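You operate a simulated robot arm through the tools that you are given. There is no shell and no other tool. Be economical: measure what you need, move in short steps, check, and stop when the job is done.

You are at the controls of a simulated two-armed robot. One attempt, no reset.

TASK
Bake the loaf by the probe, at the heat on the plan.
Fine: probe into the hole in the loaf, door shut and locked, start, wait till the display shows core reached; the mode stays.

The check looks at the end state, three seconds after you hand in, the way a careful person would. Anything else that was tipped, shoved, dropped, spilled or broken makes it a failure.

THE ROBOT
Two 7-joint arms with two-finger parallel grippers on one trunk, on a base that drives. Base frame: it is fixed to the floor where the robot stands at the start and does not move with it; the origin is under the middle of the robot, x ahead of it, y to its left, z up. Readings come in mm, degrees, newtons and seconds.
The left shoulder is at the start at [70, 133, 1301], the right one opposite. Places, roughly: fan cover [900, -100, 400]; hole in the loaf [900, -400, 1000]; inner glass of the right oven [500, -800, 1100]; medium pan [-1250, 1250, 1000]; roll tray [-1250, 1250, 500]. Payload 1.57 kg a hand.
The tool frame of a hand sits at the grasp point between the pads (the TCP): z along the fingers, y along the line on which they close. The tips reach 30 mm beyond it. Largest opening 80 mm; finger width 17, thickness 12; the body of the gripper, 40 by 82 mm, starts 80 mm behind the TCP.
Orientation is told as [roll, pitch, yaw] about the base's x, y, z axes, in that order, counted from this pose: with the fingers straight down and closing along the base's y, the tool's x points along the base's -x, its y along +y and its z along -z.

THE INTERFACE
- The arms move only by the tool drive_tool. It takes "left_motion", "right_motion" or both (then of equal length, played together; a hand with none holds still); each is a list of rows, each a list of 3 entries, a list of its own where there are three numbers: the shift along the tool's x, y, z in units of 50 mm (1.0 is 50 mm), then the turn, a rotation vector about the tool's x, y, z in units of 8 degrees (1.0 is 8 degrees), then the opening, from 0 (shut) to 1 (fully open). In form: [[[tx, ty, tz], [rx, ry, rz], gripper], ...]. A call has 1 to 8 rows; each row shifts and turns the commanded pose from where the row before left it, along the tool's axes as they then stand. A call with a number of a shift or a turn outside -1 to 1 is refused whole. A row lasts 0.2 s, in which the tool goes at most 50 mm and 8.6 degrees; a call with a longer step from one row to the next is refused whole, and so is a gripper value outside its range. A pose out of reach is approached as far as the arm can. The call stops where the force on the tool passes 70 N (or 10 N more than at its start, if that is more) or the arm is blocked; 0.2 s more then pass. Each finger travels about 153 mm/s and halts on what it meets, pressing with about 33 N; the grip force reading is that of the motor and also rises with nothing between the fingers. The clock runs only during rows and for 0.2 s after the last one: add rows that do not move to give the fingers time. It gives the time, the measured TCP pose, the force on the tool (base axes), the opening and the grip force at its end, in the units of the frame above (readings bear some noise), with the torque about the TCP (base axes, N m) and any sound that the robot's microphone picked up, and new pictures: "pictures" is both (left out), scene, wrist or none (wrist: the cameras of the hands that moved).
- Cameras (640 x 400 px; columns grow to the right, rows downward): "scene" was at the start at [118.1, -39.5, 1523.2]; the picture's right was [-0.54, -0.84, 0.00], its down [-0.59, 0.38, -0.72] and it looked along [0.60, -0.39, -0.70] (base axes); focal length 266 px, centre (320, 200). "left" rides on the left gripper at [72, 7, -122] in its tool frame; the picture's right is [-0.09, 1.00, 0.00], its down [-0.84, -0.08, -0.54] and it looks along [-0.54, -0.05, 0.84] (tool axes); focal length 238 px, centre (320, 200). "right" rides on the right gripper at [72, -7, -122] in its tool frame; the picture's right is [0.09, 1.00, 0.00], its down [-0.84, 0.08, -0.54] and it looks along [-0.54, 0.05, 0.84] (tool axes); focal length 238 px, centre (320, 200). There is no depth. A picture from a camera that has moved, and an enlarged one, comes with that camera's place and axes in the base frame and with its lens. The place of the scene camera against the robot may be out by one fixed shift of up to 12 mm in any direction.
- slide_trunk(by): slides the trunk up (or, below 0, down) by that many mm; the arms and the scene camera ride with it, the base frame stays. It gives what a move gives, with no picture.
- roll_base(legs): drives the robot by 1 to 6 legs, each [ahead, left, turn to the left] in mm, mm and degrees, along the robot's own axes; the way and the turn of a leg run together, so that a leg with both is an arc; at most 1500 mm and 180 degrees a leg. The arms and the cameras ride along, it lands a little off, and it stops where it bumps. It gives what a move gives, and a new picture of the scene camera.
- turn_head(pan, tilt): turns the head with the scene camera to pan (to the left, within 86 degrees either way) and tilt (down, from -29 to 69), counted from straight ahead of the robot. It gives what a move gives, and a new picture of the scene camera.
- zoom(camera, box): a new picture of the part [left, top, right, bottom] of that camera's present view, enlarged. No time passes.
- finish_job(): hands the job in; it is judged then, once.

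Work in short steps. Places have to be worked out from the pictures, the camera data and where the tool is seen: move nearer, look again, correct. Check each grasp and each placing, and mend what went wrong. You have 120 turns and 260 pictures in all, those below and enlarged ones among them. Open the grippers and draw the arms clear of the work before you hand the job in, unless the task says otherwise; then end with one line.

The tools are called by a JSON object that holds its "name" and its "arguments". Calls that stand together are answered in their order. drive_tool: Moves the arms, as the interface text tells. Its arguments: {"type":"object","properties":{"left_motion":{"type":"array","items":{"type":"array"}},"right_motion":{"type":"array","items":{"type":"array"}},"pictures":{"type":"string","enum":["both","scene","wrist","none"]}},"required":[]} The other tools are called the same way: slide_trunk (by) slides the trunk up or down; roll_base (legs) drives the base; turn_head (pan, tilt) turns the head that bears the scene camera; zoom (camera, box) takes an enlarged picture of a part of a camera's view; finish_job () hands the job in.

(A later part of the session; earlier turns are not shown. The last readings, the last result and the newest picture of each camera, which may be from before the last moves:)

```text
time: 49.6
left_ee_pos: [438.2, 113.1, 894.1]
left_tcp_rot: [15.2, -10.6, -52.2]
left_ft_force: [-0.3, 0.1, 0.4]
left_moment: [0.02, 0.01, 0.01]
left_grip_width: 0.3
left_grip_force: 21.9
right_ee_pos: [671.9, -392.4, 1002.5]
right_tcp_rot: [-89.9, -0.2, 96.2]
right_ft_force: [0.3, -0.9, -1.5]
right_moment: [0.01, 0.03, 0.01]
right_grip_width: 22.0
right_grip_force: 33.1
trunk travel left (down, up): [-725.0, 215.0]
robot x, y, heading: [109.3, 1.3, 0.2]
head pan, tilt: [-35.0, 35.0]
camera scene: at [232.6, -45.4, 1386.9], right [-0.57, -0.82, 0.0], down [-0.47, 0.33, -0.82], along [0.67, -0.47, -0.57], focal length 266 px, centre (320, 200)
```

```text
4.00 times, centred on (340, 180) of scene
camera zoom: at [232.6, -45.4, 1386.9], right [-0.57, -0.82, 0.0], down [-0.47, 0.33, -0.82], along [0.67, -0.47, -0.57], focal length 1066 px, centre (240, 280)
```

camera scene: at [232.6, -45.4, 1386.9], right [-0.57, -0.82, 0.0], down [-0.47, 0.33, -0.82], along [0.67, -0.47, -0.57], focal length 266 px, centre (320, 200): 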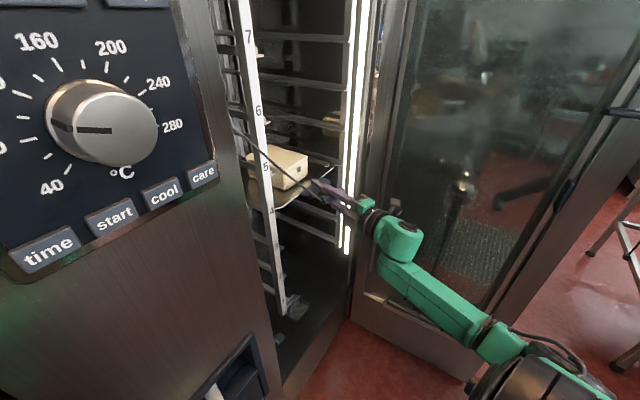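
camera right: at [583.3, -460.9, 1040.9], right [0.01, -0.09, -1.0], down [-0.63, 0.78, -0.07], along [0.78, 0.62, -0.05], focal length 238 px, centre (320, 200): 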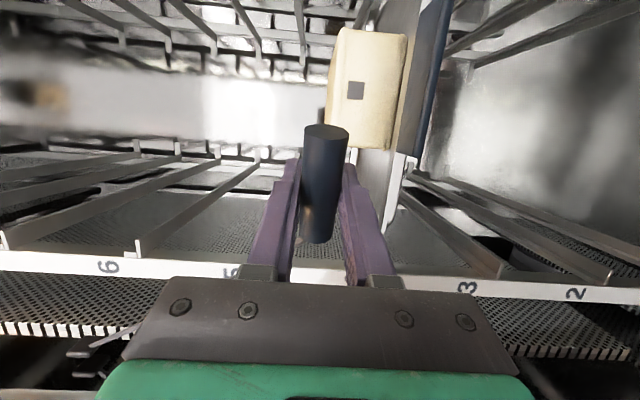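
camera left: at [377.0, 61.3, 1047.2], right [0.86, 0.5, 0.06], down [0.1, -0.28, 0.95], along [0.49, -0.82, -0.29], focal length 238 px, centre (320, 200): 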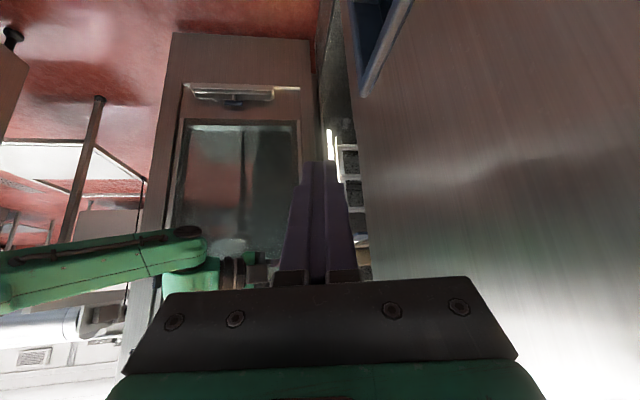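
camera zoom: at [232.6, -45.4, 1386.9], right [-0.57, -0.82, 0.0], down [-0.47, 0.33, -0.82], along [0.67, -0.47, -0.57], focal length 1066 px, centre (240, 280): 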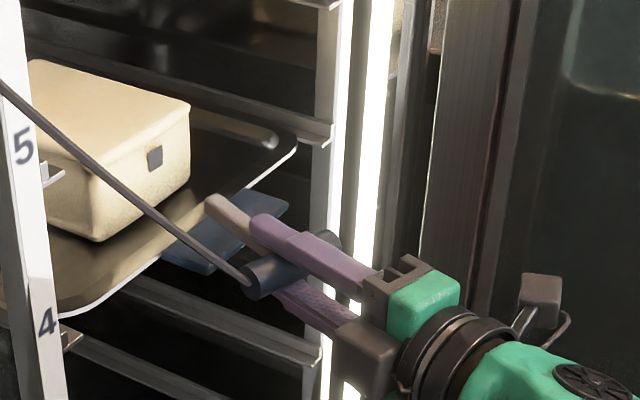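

A bump occurred at 97 N (probably the left hand grazing something); I will check it after. The probe is intact: tip ≈ (767, -393), hole ≈ (851, -397, 1000). I advance 68 mm with a 4 mm shift right.

{"name": "drive_tool", "arguments": {"right_motion": [[[0.112, 0.02, 0.69], [0, 0, 0], 0], [[0.112, 0.02, 0.69], [0, 0, 0], 0]], "pictures": "none"}}

{"name": "zoom", "arguments": {"camera": "scene", "box": [275, 145, 335, 185]}}

{"name": "zoom", "arguments": {"camera": "right", "box": [220, 0, 460, 200]}}

```text
time: 50.2
left_ee_pos: [438.9, 112.6, 893.7]
left_tcp_rot: [15.3, -10.6, -52.2]
left_ft_force: [-1.3, 0.4, -0.8]
left_moment: [0.0, -0.02, -0.02]
left_grip_width: 0.0
left_grip_force: 21.5
right_ee_pos: [741.8, -395.2, 1000.7]
right_tcp_rot: [-89.9, -0.2, 96.0]
right_ft_force: [0.3, -0.1, 0.3]
right_moment: [-0.01, 0.01, 0.02]
right_grip_width: 22.2
right_grip_force: 33.0
trunk travel left (down, up): [-725.0, 215.0]
robot x, y, heading: [109.6, 2.9, -0.3]
head pan, tilt: [-35.0, 35.0]
```

```text
10.00 times, centred on (305, 165) of scene
camera zoom: at [233.2, -45.5, 1386.9], right [-0.57, -0.82, 0.0], down [-0.47, 0.33, -0.82], along [0.67, -0.47, -0.57], focal length 2665 px, centre (470, 550)
```

zoom: 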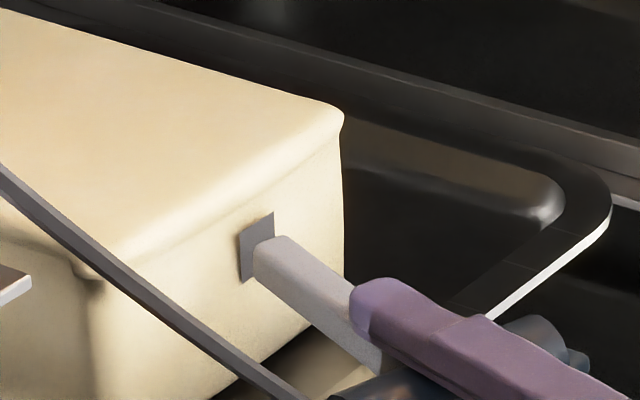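

```text
2.00 times, centred on (340, 100) of right
camera zoom: at [628.9, -479.3, 1007.8], right [0.01, -0.09, -1.0], down [-0.63, 0.77, -0.07], along [0.78, 0.63, -0.05], focal length 477 px, centre (280, 400)
```

zoom: 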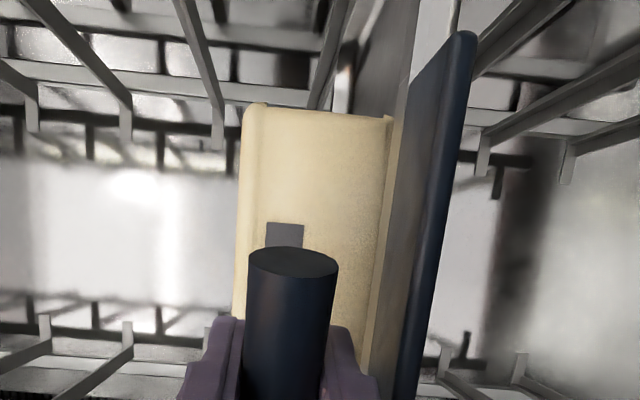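

Edges of the loaf, racks and posts all show the whole oven is yawed about 20° (axis ≈ (0.94, 0.34)), so the needle must go in along yaw 20°. I back off 40 mm, yaw left 20°, and line up again with the tip 15 mm short of the hole.

{"name": "drive_tool", "arguments": {"right_motion": [[[-0.08, 0, -0.8], [0, 0, 0], 0], [[0, 0, 0], [0, -1, 0], 0], [[0, 0, 0], [0, -1, 0], 0], [[0, 0, 0], [0, -0.5, 0], 0], [[0.54, 0.01, 0.2], [0, 0, 0], 0], [[0.54, 0.01, 0.2], [0, 0, 0], 0]], "pictures": "both"}}

{"name": "zoom", "arguments": {"camera": "scene", "box": [275, 145, 335, 185]}}

{"name": "zoom", "arguments": {"camera": "right", "box": [220, 0, 460, 200]}}

```text
time: 51.6
left_ee_pos: [439.4, 113.5, 893.2]
left_tcp_rot: [15.3, -10.7, -52.2]
left_ft_force: [-0.4, -0.5, 0.8]
left_moment: [-0.01, 0.01, 0.04]
left_grip_width: 0.2
left_grip_force: 21.5
right_ee_pos: [744.4, -436.1, 997.9]
right_tcp_rot: [-89.9, -0.2, 116.1]
right_ft_force: [0.2, -0.1, -0.9]
right_moment: [0.02, 0.03, -0.01]
right_grip_width: 21.9
right_grip_force: 32.8
trunk travel left (down, up): [-725.0, 215.0]
robot x, y, heading: [112.1, -2.2, -0.1]
head pan, tilt: [-35.0, 35.0]
camera scene: at [233.5, -45.6, 1386.9], right [-0.57, -0.82, 0.0], down [-0.47, 0.33, -0.82], along [0.67, -0.47, -0.57], focal length 266 px, centre (320, 200)
camera right: at [667.4, -554.0, 1005.1], right [0.04, -0.08, -1.0], down [-0.86, 0.51, -0.07], along [0.52, 0.85, -0.05], focal length 238 px, centre (320, 200)
```

scene: 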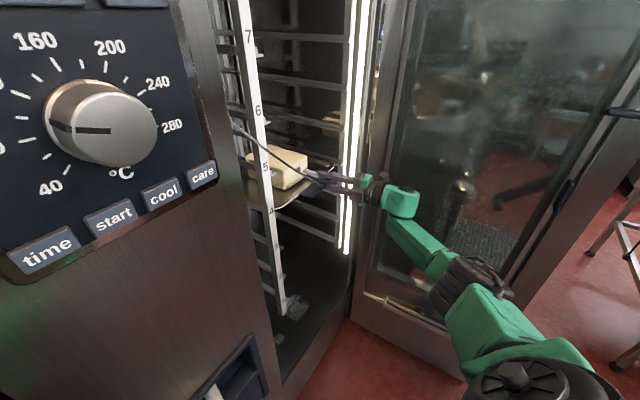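
right: 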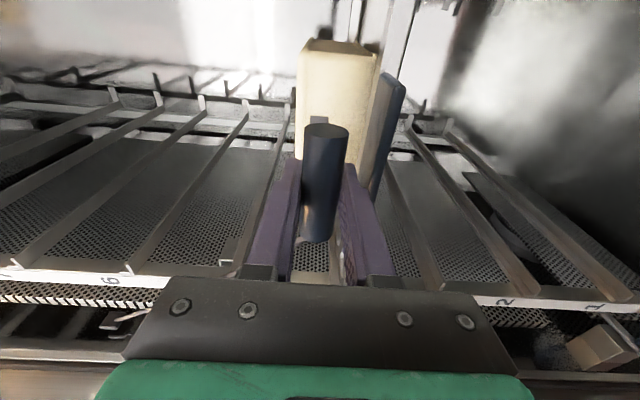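

```text
10.00 times, centred on (305, 165) of scene
camera zoom: at [233.5, -45.6, 1386.9], right [-0.57, -0.82, 0.0], down [-0.47, 0.33, -0.82], along [0.67, -0.47, -0.57], focal length 2665 px, centre (470, 550)
```

zoom: 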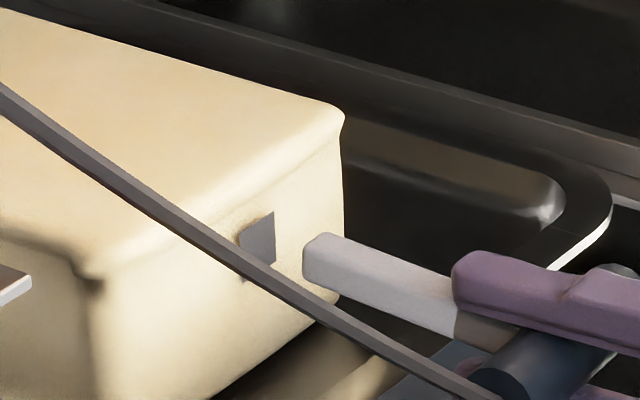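

```text
2.00 times, centred on (340, 100) of right
camera zoom: at [667.4, -554.0, 1005.1], right [0.04, -0.08, -1.0], down [-0.86, 0.51, -0.07], along [0.52, 0.85, -0.05], focal length 477 px, centre (280, 400)
```

zoom: 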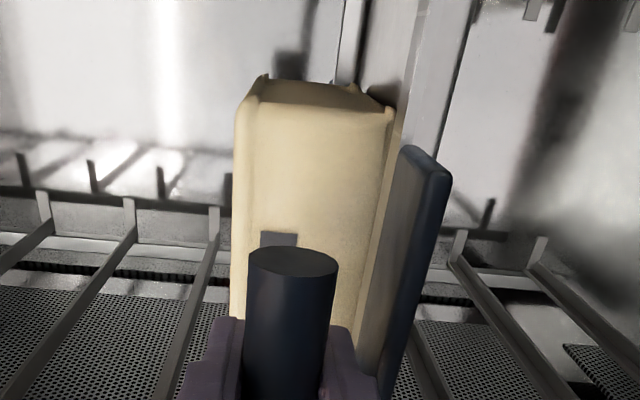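

Comparing tip and hole in the same picture, the hole is ~20 mm ahead, ~2.5 mm left and ~2.3 mm lower than the tip. I move 17 mm along the oven axis with that correction and look again.

{"name": "drive_tool", "arguments": {"right_motion": [[[-0.015, 0.046, 0], [0, 0, 0], 0], [[0, 0, 0.172], [0, 0, 0], 0], [[0, 0, 0.172], [0, 0, 0], 0]], "pictures": "none"}}

{"name": "zoom", "arguments": {"camera": "scene", "box": [283, 150, 319, 174]}}

```text
time: 52.4
left_ee_pos: [439.2, 113.9, 893.2]
left_tcp_rot: [15.3, -10.5, -52.2]
left_ft_force: [-0.2, -0.1, 0.4]
left_moment: [-0.04, 0.02, -0.02]
left_grip_width: 0.2
left_grip_force: 21.2
right_ee_pos: [758.9, -427.5, 997.1]
right_tcp_rot: [-89.9, -0.3, 116.1]
right_ft_force: [0.4, 1.1, -1.3]
right_moment: [-0.01, 0.08, -0.01]
right_grip_width: 22.0
right_grip_force: 33.0
trunk travel left (down, up): [-725.0, 215.0]
robot x, y, heading: [109.4, -0.7, -0.1]
head pan, tilt: [-35.0, 35.0]
```

```text
16.00 times, centred on (301, 162) of scene
camera zoom: at [233.0, -45.2, 1386.9], right [-0.57, -0.82, 0.0], down [-0.47, 0.33, -0.82], along [0.67, -0.47, -0.57], focal length 4264 px, centre (624, 808)
```

zoom: 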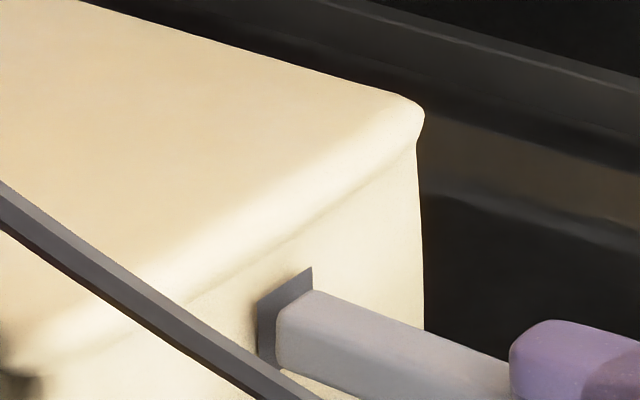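

The tip now overlaps the hole well (12 mm needle, ~17 mm hole). I advance 8 mm in small steps and check force and picture.

{"name": "drive_tool", "arguments": {"right_motion": [[[-0.008, 0, 0.08], [0, 0, 0], 0], [[-0.008, 0, 0.08], [0, 0, 0], 0]], "pictures": "none"}}

{"name": "zoom", "arguments": {"camera": "scene", "box": [283, 150, 319, 174]}}

```text
time: 53.0
left_ee_pos: [437.2, 113.4, 895.1]
left_tcp_rot: [15.3, -10.6, -52.1]
left_ft_force: [-0.3, 0.6, -0.3]
left_moment: [-0.01, 0.01, -0.01]
left_grip_width: 0.0
left_grip_force: 20.9
right_ee_pos: [764.1, -424.2, 996.4]
right_tcp_rot: [-89.9, -0.3, 116.0]
right_ft_force: [-5.1, -1.4, -1.7]
right_moment: [0.02, -0.01, 0.03]
right_grip_width: 22.4
right_grip_force: 33.7
trunk travel left (down, up): [-725.0, 215.0]
robot x, y, heading: [108.1, 0.1, 0.1]
head pan, tilt: [-35.0, 35.0]
```

```text
16.00 times, centred on (301, 162) of scene
camera zoom: at [231.0, -46.4, 1387.1], right [-0.57, -0.82, 0.0], down [-0.47, 0.33, -0.82], along [0.67, -0.47, -0.57], focal length 4264 px, centre (624, 808)
```

zoom: 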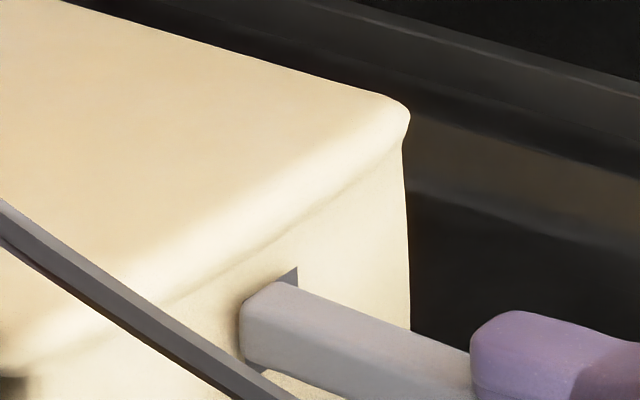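

A light contact (5 N): the tip sits about 3 mm left and 1.4 mm high of the hole centre. I back off 4 mm, shift right 3 mm and down 1.4 mm, and look.

{"name": "drive_tool", "arguments": {"right_motion": [[[0.008, 0, -0.08], [0, 0, 0], 0], [[0.06, 0.028, 0], [0, 0, 0], 0]], "pictures": "none"}}

{"name": "zoom", "arguments": {"camera": "scene", "box": [283, 150, 319, 174]}}

```text
time: 53.6
left_ee_pos: [438.1, 113.8, 894.3]
left_tcp_rot: [15.3, -10.6, -52.2]
left_ft_force: [-0.4, -0.3, -0.1]
left_moment: [0.01, -0.01, 0.01]
left_grip_width: 0.0
left_grip_force: 21.3
right_ee_pos: [763.3, -427.0, 995.0]
right_tcp_rot: [-90.0, -0.3, 116.1]
right_ft_force: [0.2, 0.7, -0.9]
right_moment: [-0.01, 0.03, 0.03]
right_grip_width: 22.0
right_grip_force: 32.6
trunk travel left (down, up): [-725.0, 215.0]
robot x, y, heading: [110.5, 0.5, 0.1]
head pan, tilt: [-35.0, 35.0]
```

```text
16.00 times, centred on (301, 162) of scene
camera zoom: at [232.8, -45.5, 1386.9], right [-0.57, -0.82, 0.0], down [-0.47, 0.33, -0.82], along [0.67, -0.47, -0.57], focal length 4264 px, centre (624, 808)
```

zoom: 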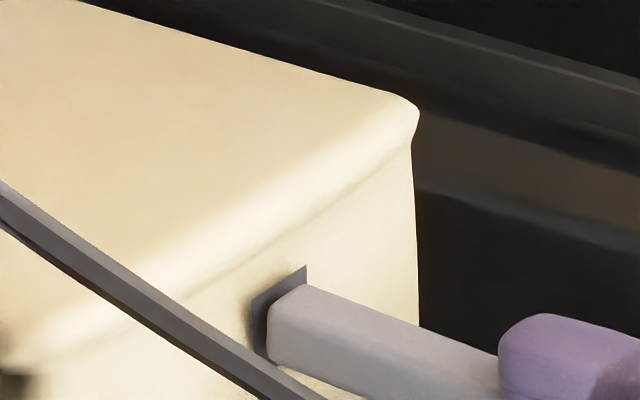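

Still about 1–2 mm to go right and down. I correct 1.3 mm right, 1.2 mm down and advance 8 mm.

{"name": "drive_tool", "arguments": {"right_motion": [[[0.027, 0.024, 0], [0, 0, 0], 0], [[-0.008, 0, 0.08], [0, 0, 0], 0], [[-0.008, 0, 0.08], [0, 0, 0], 0]], "pictures": "none"}}

{"name": "zoom", "arguments": {"camera": "scene", "box": [283, 150, 319, 174]}}

```text
time: 54.4
left_ee_pos: [438.5, 112.5, 894.3]
left_tcp_rot: [15.3, -10.6, -52.2]
left_ft_force: [0.2, 0.5, 0.0]
left_moment: [-0.02, 0.01, 0.03]
left_grip_width: 0.0
left_grip_force: 21.2
right_ee_pos: [772.4, -425.2, 995.5]
right_tcp_rot: [-89.9, -0.2, 116.0]
right_ft_force: [0.1, -0.7, -2.0]
right_moment: [0.0, 0.03, -0.01]
right_grip_width: 22.1
right_grip_force: 32.9
trunk travel left (down, up): [-725.0, 215.0]
robot x, y, heading: [109.9, -0.5, -0.1]
head pan, tilt: [-35.0, 35.0]
```

```text
16.00 times, centred on (301, 162) of scene
camera zoom: at [232.9, -45.3, 1386.9], right [-0.57, -0.82, 0.0], down [-0.47, 0.33, -0.82], along [0.67, -0.47, -0.57], focal length 4264 px, centre (624, 808)
```

zoom: 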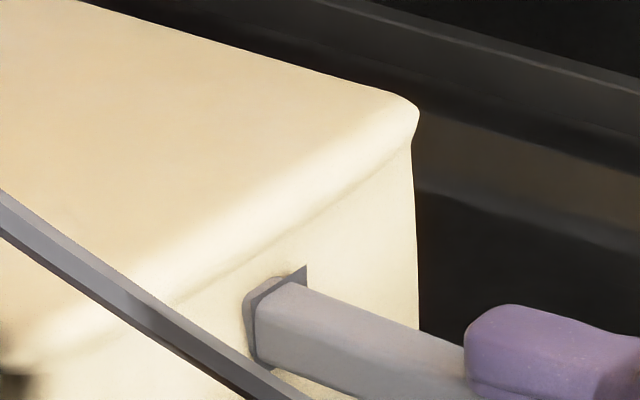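

No contact force and the tip appears to be entering. I push on 15 mm.

{"name": "drive_tool", "arguments": {"right_motion": [[[-0.01, 0, 0.1], [0, 0, 0], 0], [[-0.01, 0, 0.1], [0, 0, 0], 0], [[-0.01, 0, 0.1], [0, 0, 0], 0]], "pictures": "none"}}

{"name": "zoom", "arguments": {"camera": "scene", "box": [275, 145, 335, 185]}}

```text
time: 55.2
left_ee_pos: [438.5, 112.9, 893.5]
left_tcp_rot: [15.3, -10.4, -52.2]
left_ft_force: [0.3, 0.4, 0.2]
left_moment: [-0.01, 0.0, -0.04]
left_grip_width: 0.1
left_grip_force: 21.7
right_ee_pos: [782.5, -419.6, 992.4]
right_tcp_rot: [-90.0, -0.2, 115.8]
right_ft_force: [-0.5, -5.5, -1.4]
right_moment: [0.0, 0.03, -0.36]
right_grip_width: 22.1
right_grip_force: 32.7
trunk travel left (down, up): [-725.0, 215.0]
robot x, y, heading: [112.2, 1.3, -0.2]
head pan, tilt: [-35.0, 35.0]
```

```text
10.00 times, centred on (305, 165) of scene
camera zoom: at [233.1, -46.7, 1386.8], right [-0.57, -0.82, 0.0], down [-0.47, 0.33, -0.82], along [0.67, -0.47, -0.57], focal length 2665 px, centre (470, 550)
```

zoom: 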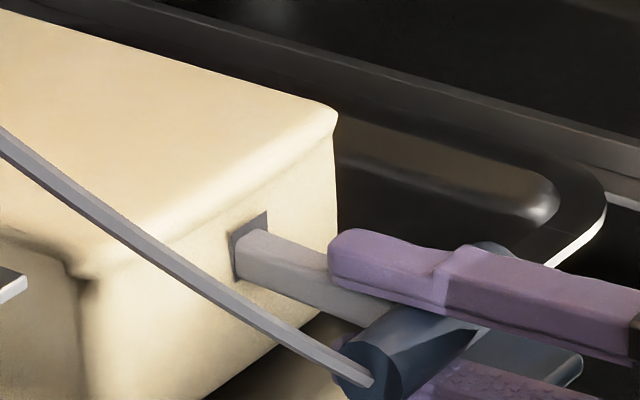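

The tip is inside; a 5.5 N side force says it leans on the left wall. I shift right 1.5 mm, up 0.5 mm, and push 15 mm more.

{"name": "drive_tool", "arguments": {"right_motion": [[[0.03, -0.01, 0], [0, 0, 0], 0], [[-0.01, 0, 0.1], [0, 0, 0], 0], [[-0.01, 0, 0.1], [0, 0, 0], 0], [[-0.01, 0, 0.1], [0, 0, 0], 0]], "pictures": "none"}}

{"name": "zoom", "arguments": {"camera": "scene", "box": [275, 145, 335, 185]}}

```text
time: 56.2
left_ee_pos: [439.1, 112.9, 895.1]
left_tcp_rot: [15.3, -10.6, -52.2]
left_ft_force: [0.2, 0.6, 0.7]
left_moment: [-0.03, 0.04, -0.02]
left_grip_width: 0.0
left_grip_force: 21.4
right_ee_pos: [796.7, -411.3, 996.1]
right_tcp_rot: [-90.1, -0.3, 116.0]
right_ft_force: [1.0, -4.4, -1.3]
right_moment: [-0.01, 0.05, -0.34]
right_grip_width: 21.7
right_grip_force: 32.9
trunk travel left (down, up): [-725.0, 215.0]
robot x, y, heading: [109.5, -1.4, -0.1]
head pan, tilt: [-35.0, 35.0]
```

```text
10.00 times, centred on (305, 165) of scene
camera zoom: at [233.0, -46.5, 1386.9], right [-0.57, -0.82, 0.0], down [-0.47, 0.33, -0.82], along [0.67, -0.47, -0.57], focal length 2665 px, centre (470, 550)
```

zoom: 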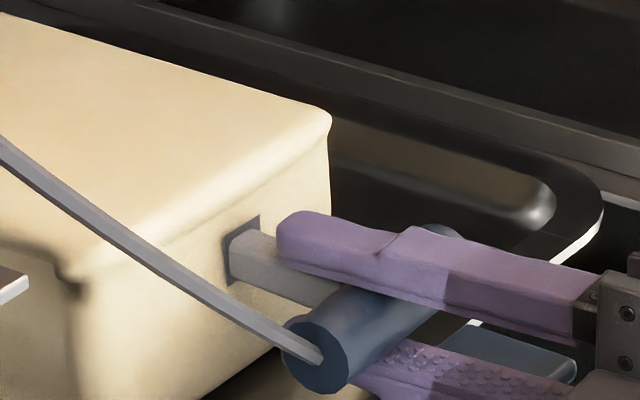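

About 35 mm is in. I shift right 1 mm and push another 16 mm.

{"name": "drive_tool", "arguments": {"right_motion": [[[0.03, 0, 0], [0, 0, 0], 0], [[-0.012, 0, 0.11], [0, 0, 0], 0], [[-0.012, 0, 0.11], [0, 0, 0], 0], [[-0.012, 0, 0.11], [0, 0, 0], 0]], "pictures": "wrist"}}

{"name": "zoom", "arguments": {"camera": "scene", "box": [275, 145, 335, 185]}}

```text
time: 57.2
left_ee_pos: [439.3, 110.6, 894.1]
left_tcp_rot: [15.6, -10.4, -52.2]
left_ft_force: [-0.3, 0.7, 0.1]
left_moment: [-0.02, 0.03, 0.0]
left_grip_width: 0.0
left_grip_force: 21.0
right_ee_pos: [806.3, -401.8, 995.4]
right_tcp_rot: [-90.2, -0.4, 115.9]
right_ft_force: [2.5, -13.3, -0.6]
right_moment: [0.0, 0.04, -0.87]
right_grip_width: 22.1
right_grip_force: 33.4
right hand out of reach, approached as far as the arm can: row 2, 4
trunk travel left (down, up): [-725.0, 215.0]
robot x, y, heading: [108.4, -0.5, 0.1]
head pan, tilt: [-35.0, 35.0]
camera right: at [728.8, -519.9, 1001.8], right [0.04, -0.08, -1.0], down [-0.85, 0.52, -0.07], along [0.52, 0.85, -0.04], focal length 238 px, centre (320, 200)
```

right: 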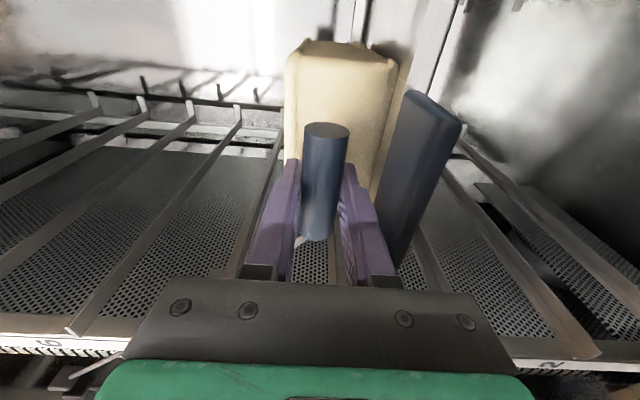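

```text
10.00 times, centred on (305, 165) of scene
camera zoom: at [232.9, -50.9, 1386.7], right [-0.57, -0.82, 0.0], down [-0.47, 0.33, -0.82], along [0.67, -0.47, -0.58], focal length 2665 px, centre (470, 550)
```

zoom: 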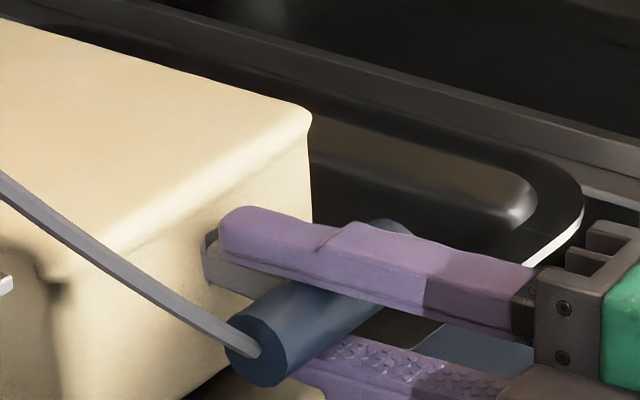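

I've hit the reach limit with a 13 N side force; first I relieve it by moving 3 mm right and 2 mm back, then check what the left hand touched.

{"name": "drive_tool", "arguments": {"right_motion": [[[0.06, 0, -0.04], [0, 0, 0], 0], [[0, 0, 0], [0, 0, 0], 0]], "pictures": "none"}}

{"name": "turn_head", "arguments": {"pan": 25, "tilt": 60}}

{"name": "zoom", "arguments": {"camera": "left", "box": [0, 0, 640, 400]}}

```text
time: 57.8
left_ee_pos: [439.1, 110.1, 894.3]
left_tcp_rot: [15.4, -10.5, -52.1]
left_ft_force: [-0.3, 0.8, -0.1]
left_moment: [0.02, -0.02, 0.04]
left_grip_width: 0.0
left_grip_force: 21.3
right_ee_pos: [805.9, -402.2, 995.0]
right_tcp_rot: [-89.9, -0.4, 116.0]
right_ft_force: [2.6, -10.7, -1.2]
right_moment: [-0.01, 0.02, -0.74]
right_grip_width: 21.9
right_grip_force: 33.2
trunk travel left (down, up): [-725.0, 215.0]
robot x, y, heading: [114.4, 3.1, -0.1]
head pan, tilt: [-35.0, 35.0]
```

```text
time: 59.1
left_ee_pos: [439.1, 112.5, 894.4]
left_tcp_rot: [15.4, -10.5, -52.3]
left_ft_force: [0.9, -0.4, 0.2]
left_moment: [0.0, -0.02, -0.01]
left_grip_width: 0.0
left_grip_force: 22.0
right_ee_pos: [807.0, -402.5, 994.6]
right_tcp_rot: [-89.9, -0.4, 116.0]
right_ft_force: [1.8, -8.7, -1.6]
right_moment: [-0.02, 0.03, -0.52]
right_grip_width: 21.8
right_grip_force: 33.2
trunk travel left (down, up): [-725.0, 215.0]
robot x, y, heading: [109.7, -0.1, 0.0]
head pan, tilt: [25.0, 60.0]
camera scene: at [221.6, 30.5, 1352.7], right [0.42, -0.91, 0.0], down [-0.79, -0.36, -0.5], along [0.45, 0.21, -0.87], focal length 266 px, centre (320, 200)
```

scene: 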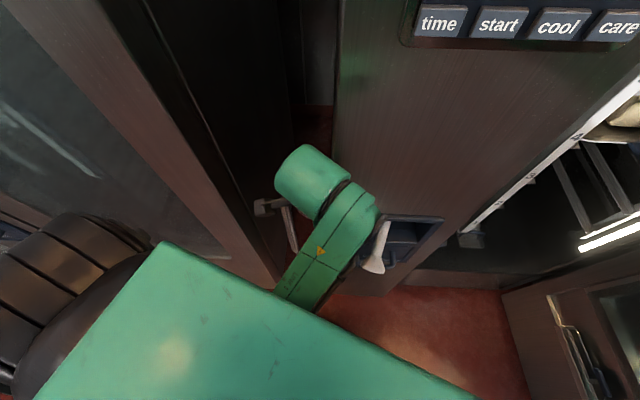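

```text
1.00 times, centred on (320, 200) of left (not enlarged: the box is as wide or as high as the picture)
camera zoom: at [360.6, 168.2, 998.8], right [0.78, 0.55, 0.28], down [0.28, -0.71, 0.65], along [0.56, -0.43, -0.71], focal length 238 px, centre (320, 200)
```

zoom: 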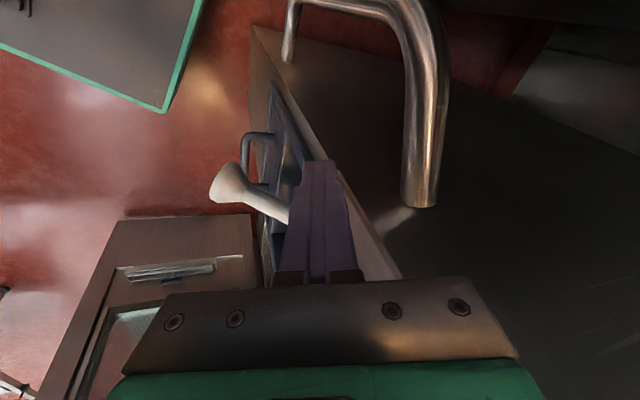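

The left fingers are at the oven's front-left corner (only touched the steel body; shower unmoved). I retract the left hand 60 mm back and 20 mm left.

{"name": "drive_tool", "arguments": {"left_motion": [[[0.52, -0.31, -0.19], [0, 0, 0], 0], [[0.52, -0.31, -0.19], [0, 0, 0], 0]], "pictures": "none"}}

{"name": "turn_head", "arguments": {"pan": -35, "tilt": 35}}

{"name": "zoom", "arguments": {"camera": "scene", "box": [275, 145, 335, 185]}}

```text
time: 59.6
left_ee_pos: [457.0, 187.1, 921.8]
left_tcp_rot: [32.2, -3.6, -53.4]
left_ft_force: [-0.4, -0.2, 0.0]
left_moment: [-0.01, -0.03, 0.02]
left_grip_width: 0.0
left_grip_force: 21.2
left hand out of reach, approached as far as the arm can: row 2
right_ee_pos: [806.7, -401.3, 995.8]
right_tcp_rot: [-89.7, -0.2, 115.7]
right_ft_force: [1.8, -0.3, -0.1]
right_moment: [0.06, -0.12, -0.1]
right_grip_width: 22.3
right_grip_force: 32.3
trunk travel left (down, up): [-725.0, 215.0]
robot x, y, heading: [115.4, 0.8, -0.1]
head pan, tilt: [25.0, 60.0]
stopped in row 2 (left hand): the arm was blocked; the commanded pose is now the measured one
```

```text
time: 60.9
left_ee_pos: [456.2, 186.7, 922.3]
left_tcp_rot: [32.2, -3.8, -53.4]
left_ft_force: [-0.6, 0.6, 0.4]
left_moment: [0.0, 0.02, -0.01]
left_grip_width: 0.0
left_grip_force: 21.5
right_ee_pos: [806.6, -401.7, 996.2]
right_tcp_rot: [-89.9, -0.3, 115.8]
right_ft_force: [1.0, -0.3, -1.9]
right_moment: [-0.05, 0.04, -0.08]
right_grip_width: 22.0
right_grip_force: 33.2
trunk travel left (down, up): [-725.0, 215.0]
robot x, y, heading: [107.5, 3.9, 0.2]
head pan, tilt: [-35.0, 35.0]
camera scene: at [232.8, -45.9, 1386.9], right [-0.57, -0.82, 0.0], down [-0.47, 0.33, -0.82], along [0.67, -0.47, -0.57], focal length 266 px, centre (320, 200)
```

scene: 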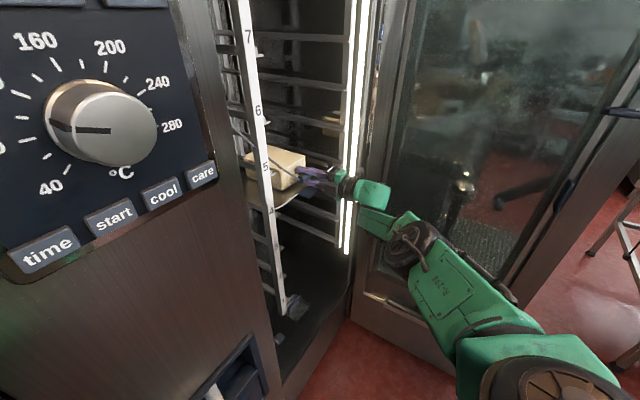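

```text
10.00 times, centred on (305, 165) of scene
camera zoom: at [232.8, -45.9, 1386.9], right [-0.57, -0.82, 0.0], down [-0.47, 0.33, -0.82], along [0.67, -0.47, -0.57], focal length 2665 px, centre (470, 550)
```

zoom: 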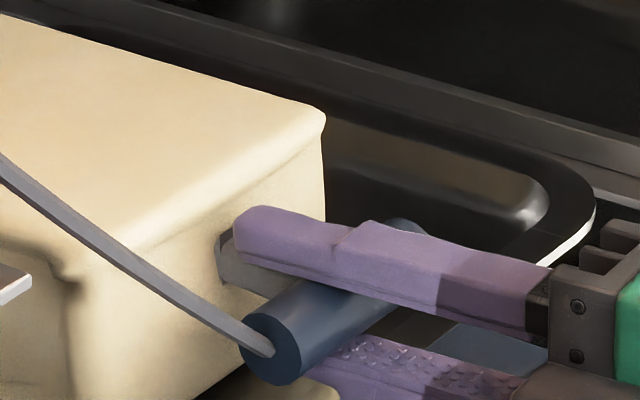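

Force is now nil and nothing shifted. About 50 mm is inserted; I try 6 mm more, then release gently so I can push the handle home with closed fingertips.

{"name": "drive_tool", "arguments": {"right_motion": [[[0, 0, 0.06], [0, 0, 0], 0], [[0, 0, 0.06], [0, 0, 0], 0], [[0, 0, 0], [0, 0, 0], 0.33], [[0, 0, 0], [0, 0, 0], 0.36]], "pictures": "none"}}

{"name": "zoom", "arguments": {"camera": "scene", "box": [275, 145, 335, 185]}}

```text
time: 61.9
left_ee_pos: [454.5, 186.4, 923.3]
left_tcp_rot: [32.3, -3.7, -53.4]
left_ft_force: [-0.3, -0.6, -0.3]
left_moment: [0.0, 0.02, 0.04]
left_grip_width: 0.2
left_grip_force: 21.1
right_ee_pos: [810.1, -395.5, 996.6]
right_tcp_rot: [-89.9, -0.3, 115.8]
right_ft_force: [-0.6, 0.9, -0.4]
right_moment: [-0.01, -0.01, 0.02]
right_grip_width: 28.8
right_grip_force: 0.0
right hand out of reach, approached as far as the arm can: row 2
trunk travel left (down, up): [-725.0, 215.0]
robot x, y, heading: [112.5, -0.7, 0.1]
head pan, tilt: [-35.0, 35.0]
```

```text
10.00 times, centred on (305, 165) of scene
camera zoom: at [232.5, -45.9, 1386.9], right [-0.57, -0.82, 0.0], down [-0.47, 0.33, -0.82], along [0.67, -0.47, -0.57], focal length 2665 px, centre (470, 550)
```

zoom: 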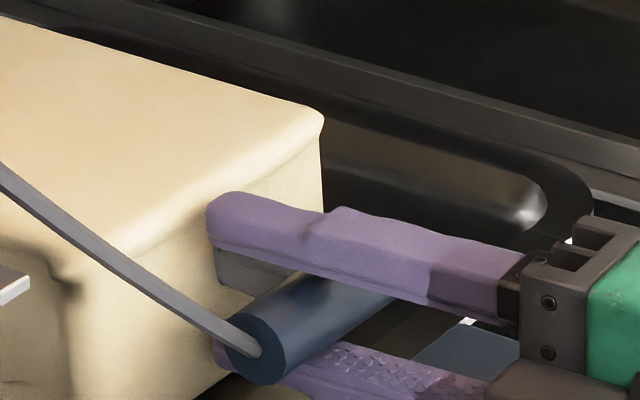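

The probe stays in place. I back the open fingers off 60 mm along the tool axis and look.

{"name": "drive_tool", "arguments": {"right_motion": [[[0, 0, -0.3], [0, 0, 0], 0.45], [[0, 0, -0.45], [0, 0, 0], 0.45], [[0, 0, -0.45], [0, 0, 0], 0.45]], "pictures": "wrist"}}

{"name": "zoom", "arguments": {"camera": "scene", "box": [275, 145, 335, 185]}}

```text
time: 62.7
left_ee_pos: [454.6, 187.6, 922.6]
left_tcp_rot: [32.2, -3.6, -53.3]
left_ft_force: [0.2, -0.2, -0.5]
left_moment: [-0.01, 0.01, 0.0]
left_grip_width: 0.0
left_grip_force: 20.6
right_ee_pos: [753.9, -421.4, 997.5]
right_tcp_rot: [-89.8, -0.2, 115.7]
right_ft_force: [0.3, 1.0, -0.6]
right_moment: [-0.02, -0.03, -0.01]
right_grip_width: 36.0
right_grip_force: 0.2
trunk travel left (down, up): [-725.0, 215.0]
robot x, y, heading: [112.6, 1.3, 0.0]
head pan, tilt: [-35.0, 35.0]
camera right: at [675.9, -539.7, 1004.5], right [0.04, -0.08, -1.0], down [-0.85, 0.52, -0.07], along [0.52, 0.85, -0.05], focal length 238 px, centre (320, 200)
```

right: 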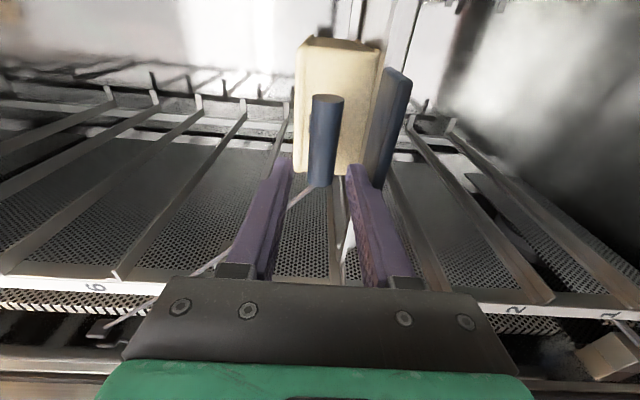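

```text
10.00 times, centred on (305, 165) of scene
camera zoom: at [231.3, -46.1, 1387.0], right [-0.57, -0.82, 0.0], down [-0.47, 0.33, -0.82], along [0.67, -0.47, -0.57], focal length 2665 px, centre (470, 550)
```

zoom: 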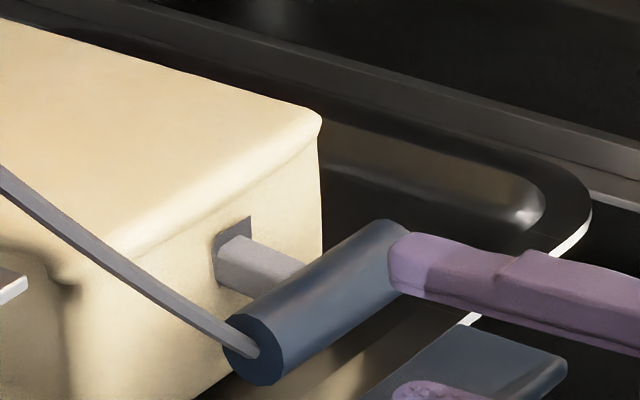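

The probe is seated about 60 mm deep with roughly 25 mm of neck showing. I close the fingers and push the handle's middle gently, 36 mm of travel.

{"name": "drive_tool", "arguments": {"right_motion": [[[0.03, 0, 0], [0, 0, 0], 0], [[0, 0, 0], [0, 0, 0], 0], [[-0.01, 0, 0.2], [0, 0, 0], 0], [[-0.01, 0, 0.2], [0, 0, 0], 0], [[-0.01, 0, 0.1], [0, 0, 0], 0], [[-0.01, 0, 0.1], [0, 0, 0], 0], [[-0.01, 0, 0.1], [0, 0, 0], 0]], "pictures": "none"}}

{"name": "zoom", "arguments": {"camera": "scene", "box": [275, 145, 335, 185]}}

```text
time: 64.3
left_ee_pos: [455.2, 185.4, 922.3]
left_tcp_rot: [32.2, -3.9, -53.5]
left_ft_force: [-0.2, 0.3, -0.2]
left_moment: [0.0, -0.02, -0.02]
left_grip_width: 0.0
left_grip_force: 21.0
right_ee_pos: [786.1, -405.9, 998.2]
right_tcp_rot: [-89.9, -0.2, 115.8]
right_ft_force: [-4.1, -1.8, 0.0]
right_moment: [0.0, -0.03, -0.01]
right_grip_width: 0.0
right_grip_force: 21.5
trunk travel left (down, up): [-725.0, 215.0]
robot x, y, heading: [114.6, 3.6, -0.0]
head pan, tilt: [-35.0, 35.0]
```

```text
10.00 times, centred on (305, 165) of scene
camera zoom: at [231.1, -46.0, 1387.1], right [-0.57, -0.82, 0.0], down [-0.47, 0.33, -0.82], along [0.67, -0.47, -0.57], focal length 2665 px, centre (470, 550)
```

zoom: 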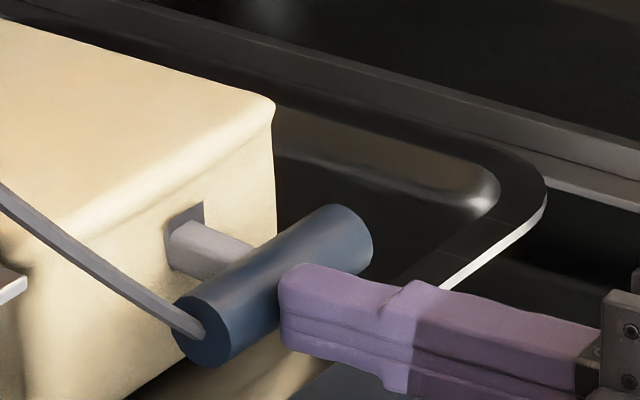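

The needle is at the bottom of its hole, and that last push slid the tray and loaf inward about 25 mm overall (force only 4 N). I back off to inspect, then will draw the tray back by its blue grip.

{"name": "drive_tool", "arguments": {"right_motion": [[[0, 0, -0.8], [0, 0, 0], 0], [[0, 0, -0.8], [0, 0, 0], 0], [[0, 0, -0.8], [0, 0, 0], 0]], "pictures": "wrist"}}

{"name": "zoom", "arguments": {"camera": "scene", "box": [255, 135, 351, 199]}}

{"name": "zoom", "arguments": {"camera": "right", "box": [260, 20, 460, 200]}}

```text
time: 65.1
left_ee_pos: [454.2, 186.7, 922.6]
left_tcp_rot: [32.3, -3.7, -53.4]
left_ft_force: [-0.2, 0.2, -0.3]
left_moment: [-0.04, -0.04, -0.02]
left_grip_width: 0.0
left_grip_force: 20.9
right_ee_pos: [677.8, -455.5, 997.7]
right_tcp_rot: [-90.0, -0.1, 115.9]
right_ft_force: [0.2, -0.6, 0.1]
right_moment: [0.01, 0.01, -0.03]
right_grip_width: 0.0
right_grip_force: 21.2
trunk travel left (down, up): [-725.0, 215.0]
robot x, y, heading: [115.4, -2.1, -0.2]
head pan, tilt: [-35.0, 35.0]
camera right: at [600.4, -573.2, 1005.6], right [0.04, -0.08, -1.0], down [-0.85, 0.52, -0.07], along [0.52, 0.85, -0.05], focal length 238 px, centre (320, 200)
```

right: 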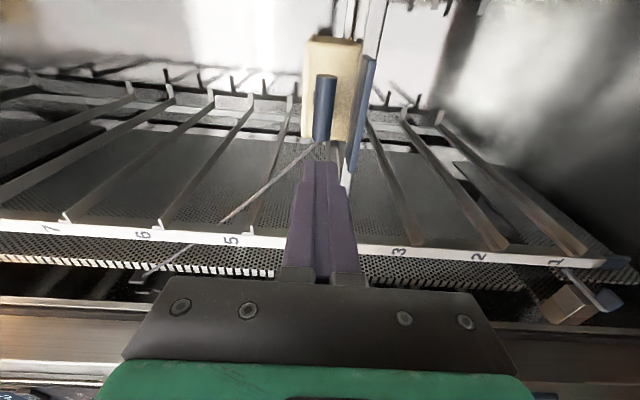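

```text
6.25 times, centred on (303, 167) of scene
camera zoom: at [230.7, -45.8, 1387.1], right [-0.57, -0.82, 0.0], down [-0.47, 0.33, -0.82], along [0.67, -0.47, -0.57], focal length 1666 px, centre (426, 406)
```

zoom: 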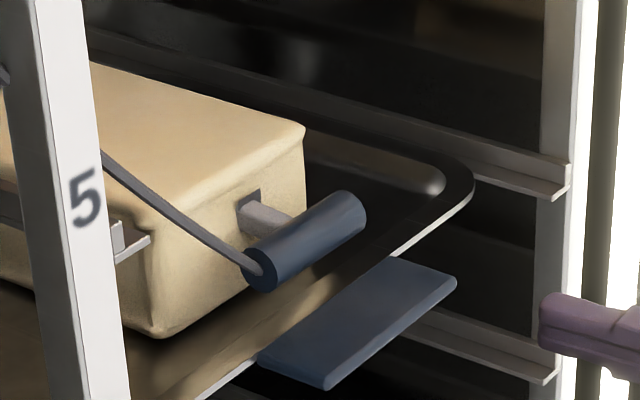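

```text
2.22 times, centred on (360, 110) of right
camera zoom: at [600.4, -573.2, 1005.6], right [0.04, -0.08, -1.0], down [-0.85, 0.52, -0.07], along [0.52, 0.85, -0.05], focal length 530 px, centre (231, 400)
```

zoom: 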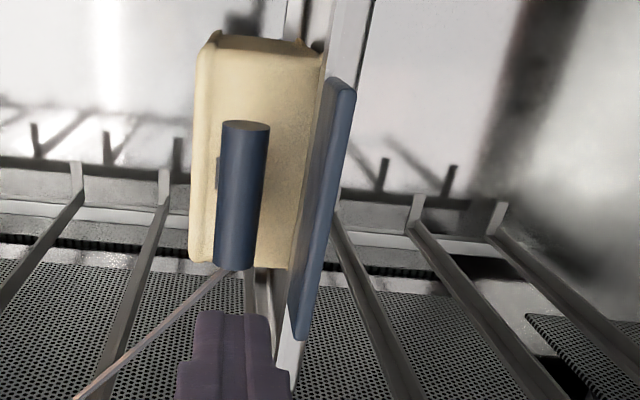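

The probe is fully seated. The tray's blue tab is at about (808, -410, 957). I align the tool with the oven axis, lower 41 mm, open to 36 mm and approach the tab partway.

{"name": "drive_tool", "arguments": {"right_motion": [[[0, 0.41, 0], [0, 0.75, 0], 0.45], [[0.05, 0.41, 0], [0, 0, 0], 0.45], [[0, 0, 0.6], [0, 0, 0], 0.45], [[0, 0, 0.6], [0, 0, 0], 0.45]], "pictures": "wrist"}}

{"name": "zoom", "arguments": {"camera": "scene", "box": [265, 135, 361, 199]}}

```text
time: 66.1
left_ee_pos: [456.2, 187.4, 922.0]
left_tcp_rot: [32.1, -3.6, -53.5]
left_ft_force: [0.7, 0.0, -0.7]
left_moment: [-0.01, -0.02, -0.02]
left_grip_width: 0.0
left_grip_force: 21.6
right_ee_pos: [735.9, -438.4, 956.9]
right_tcp_rot: [-89.7, -0.2, 109.7]
right_ft_force: [-0.5, 0.5, -0.1]
right_moment: [0.01, 0.02, 0.0]
right_grip_width: 35.8
right_grip_force: 0.0
trunk travel left (down, up): [-725.0, 215.0]
robot x, y, heading: [108.7, -0.8, -0.2]
head pan, tilt: [-35.0, 35.0]
camera right: at [646.0, -547.0, 964.7], right [0.03, -0.08, -1.0], down [-0.79, 0.6, -0.07], along [0.61, 0.79, -0.05], focal length 238 px, centre (320, 200)
```

right: 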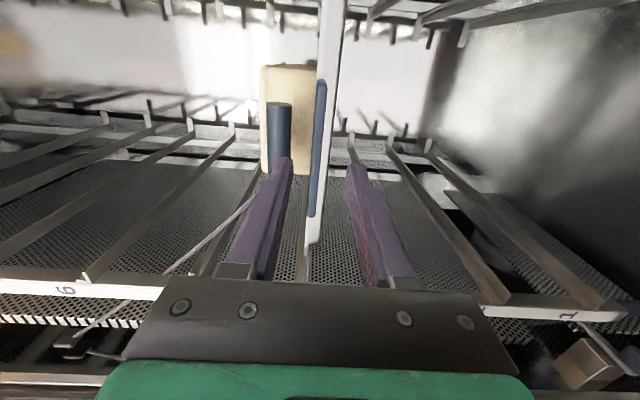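

```text
6.25 times, centred on (313, 167) of scene
camera zoom: at [233.6, -44.8, 1386.9], right [-0.57, -0.82, 0.0], down [-0.47, 0.33, -0.82], along [0.67, -0.47, -0.57], focal length 1666 px, centre (364, 406)
```

zoom: 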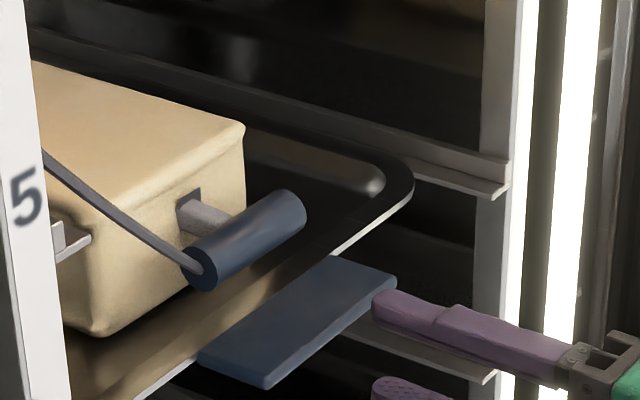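

The tab is edge-on between the fingers. I advance 46 mm and close on it.

{"name": "drive_tool", "arguments": {"right_motion": [[[0, 0, 0.46], [0, 0, 0], 0.45], [[0, 0, 0.46], [0, 0, 0], 0.45], [[0, 0, 0], [0, 0, 0], 0.1], [[0, 0, 0], [0, 0, 0], 0], [[0, 0, 0], [0, 0, 0], 0]], "pictures": "wrist"}}

{"name": "zoom", "arguments": {"camera": "scene", "box": [265, 135, 361, 199]}}

```text
time: 67.3
left_ee_pos: [454.6, 187.5, 922.6]
left_tcp_rot: [32.1, -3.8, -53.5]
left_ft_force: [-0.5, -0.6, 0.0]
left_moment: [0.01, 0.0, 0.0]
left_grip_width: 0.0
left_grip_force: 21.1
right_ee_pos: [779.9, -424.7, 960.0]
right_tcp_rot: [-90.1, -0.2, 109.8]
right_ft_force: [7.6, -2.4, 15.4]
right_moment: [-0.05, -0.12, 0.56]
right_grip_width: 7.7
right_grip_force: 26.9
trunk travel left (down, up): [-725.0, 215.0]
robot x, y, heading: [111.1, -0.0, 0.1]
head pan, tilt: [-35.0, 35.0]
camera right: at [689.7, -533.0, 966.7], right [0.03, -0.08, -1.0], down [-0.79, 0.6, -0.08], along [0.61, 0.79, -0.05], focal length 238 px, centre (320, 200)
```

right: 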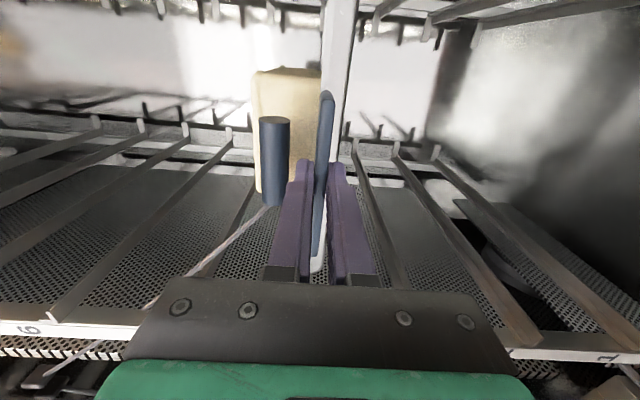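

```text
6.25 times, centred on (313, 167) of scene
camera zoom: at [230.9, -43.8, 1387.4], right [-0.57, -0.82, 0.0], down [-0.47, 0.33, -0.82], along [0.67, -0.47, -0.57], focal length 1666 px, centre (364, 406)
```

zoom: 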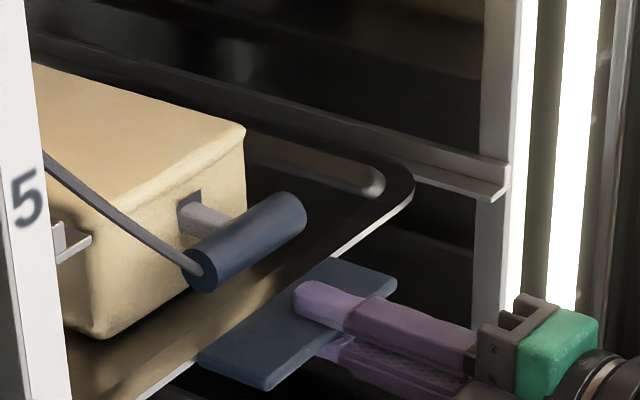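

Gripped, with 15 N vertical misfit; I raise 2.5 mm and draw the tray straight back 25 mm in small steps.

{"name": "drive_tool", "arguments": {"right_motion": [[[0, -0.05, 0], [0, 0, 0], 0], [[0, 0, -0.1], [0, 0, 0], 0], [[0, 0, -0.1], [0, 0, 0], 0], [[0, 0, -0.1], [0, 0, 0], 0], [[0, 0, -0.1], [0, 0, 0], 0], [[0, 0, -0.1], [0, 0, 0], 0]], "pictures": "none"}}

{"name": "zoom", "arguments": {"camera": "scene", "box": [275, 145, 335, 185]}}

```text
time: 68.7
left_ee_pos: [454.8, 186.6, 922.3]
left_tcp_rot: [32.2, -3.7, -53.4]
left_ft_force: [0.1, -0.4, -1.2]
left_moment: [-0.02, 0.02, 0.02]
left_grip_width: 0.0
left_grip_force: 21.1
right_ee_pos: [755.7, -432.3, 959.3]
right_tcp_rot: [-89.9, -0.2, 109.6]
right_ft_force: [8.9, -3.1, 12.5]
right_moment: [0.03, -0.52, -0.65]
right_grip_width: 8.1
right_grip_force: 27.1
trunk travel left (down, up): [-725.0, 215.0]
robot x, y, heading: [111.4, 0.4, 0.0]
head pan, tilt: [-35.0, 35.0]
```

```text
10.00 times, centred on (305, 165) of scene
camera zoom: at [232.2, -44.6, 1387.1], right [-0.57, -0.82, 0.0], down [-0.47, 0.33, -0.82], along [0.67, -0.47, -0.57], focal length 2665 px, centre (470, 550)
```

zoom: 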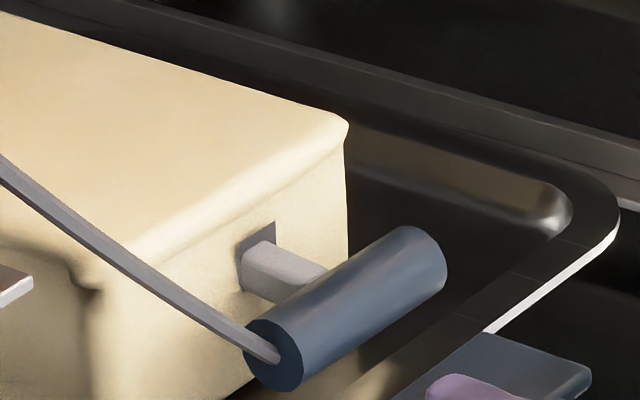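

The tray and loaf are back within about 2 mm of their first place, and the probe is still seated. I release and retreat from the oven.

{"name": "drive_tool", "arguments": {"right_motion": [[[0, 0, 0], [0, 0, 0], 0.3], [[0, 0, 0], [0, 0, 0], 0.4], [[0, 0, -0.6], [0, 0, 0], 0.4], [[0, 0, -0.9], [0, 0, 0], 0.4], [[0, 0, -0.9], [0, 0, 0], 0], [[0, 0, -0.9], [0, 0, 0], 0], [[0, 0, -0.9], [0, 0, 0], 0]], "pictures": "none"}}

{"name": "turn_head", "arguments": {"pan": -35, "tilt": 30}}

{"name": "zoom", "arguments": {"camera": "scene", "box": [265, 145, 385, 240]}}

```text
time: 70.3
left_ee_pos: [453.7, 187.4, 922.3]
left_tcp_rot: [32.1, -3.7, -53.4]
left_ft_force: [-0.4, 0.7, 0.4]
left_moment: [0.01, -0.04, 0.02]
left_grip_width: 0.2
left_grip_force: 21.1
right_ee_pos: [555.5, -504.8, 961.4]
right_tcp_rot: [-89.9, -0.2, 109.9]
right_ft_force: [0.4, 0.1, 0.0]
right_moment: [-0.04, -0.04, -0.02]
right_grip_width: 0.0
right_grip_force: 21.4
trunk travel left (down, up): [-725.0, 215.0]
robot x, y, heading: [113.4, 1.7, 0.1]
head pan, tilt: [-35.0, 35.0]
```

```text
time: 71.0
left_ee_pos: [456.9, 187.3, 921.6]
left_tcp_rot: [32.2, -3.6, -53.4]
left_ft_force: [0.3, -1.2, -0.3]
left_moment: [-0.01, 0.01, 0.02]
left_grip_width: 0.0
left_grip_force: 21.2
right_ee_pos: [557.1, -503.6, 959.6]
right_tcp_rot: [-89.9, -0.2, 109.8]
right_ft_force: [0.5, 0.2, 0.5]
right_moment: [0.0, -0.03, 0.0]
right_grip_width: 0.1
right_grip_force: 21.3
trunk travel left (down, up): [-725.0, 215.0]
robot x, y, heading: [111.5, 1.2, 0.1]
head pan, tilt: [-35.0, 30.0]
camera scene: at [234.3, -46.8, 1394.7], right [-0.57, -0.82, 0.0], down [-0.41, 0.29, -0.87], along [0.71, -0.5, -0.5], focal length 266 px, centre (320, 200)
```

scene: 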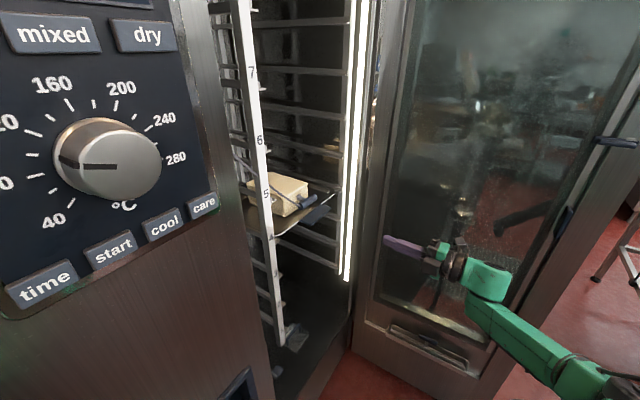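

```text
4.21 times, centred on (325, 192) of scene
camera zoom: at [234.3, -46.8, 1394.7], right [-0.57, -0.82, 0.0], down [-0.41, 0.29, -0.87], along [0.71, -0.5, -0.5], focal length 1122 px, centre (299, 232)
```

zoom: 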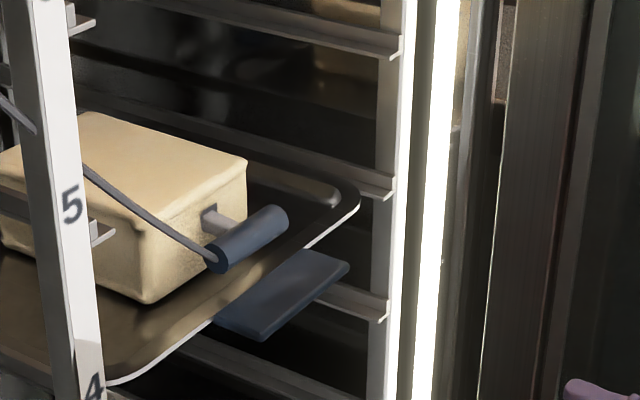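

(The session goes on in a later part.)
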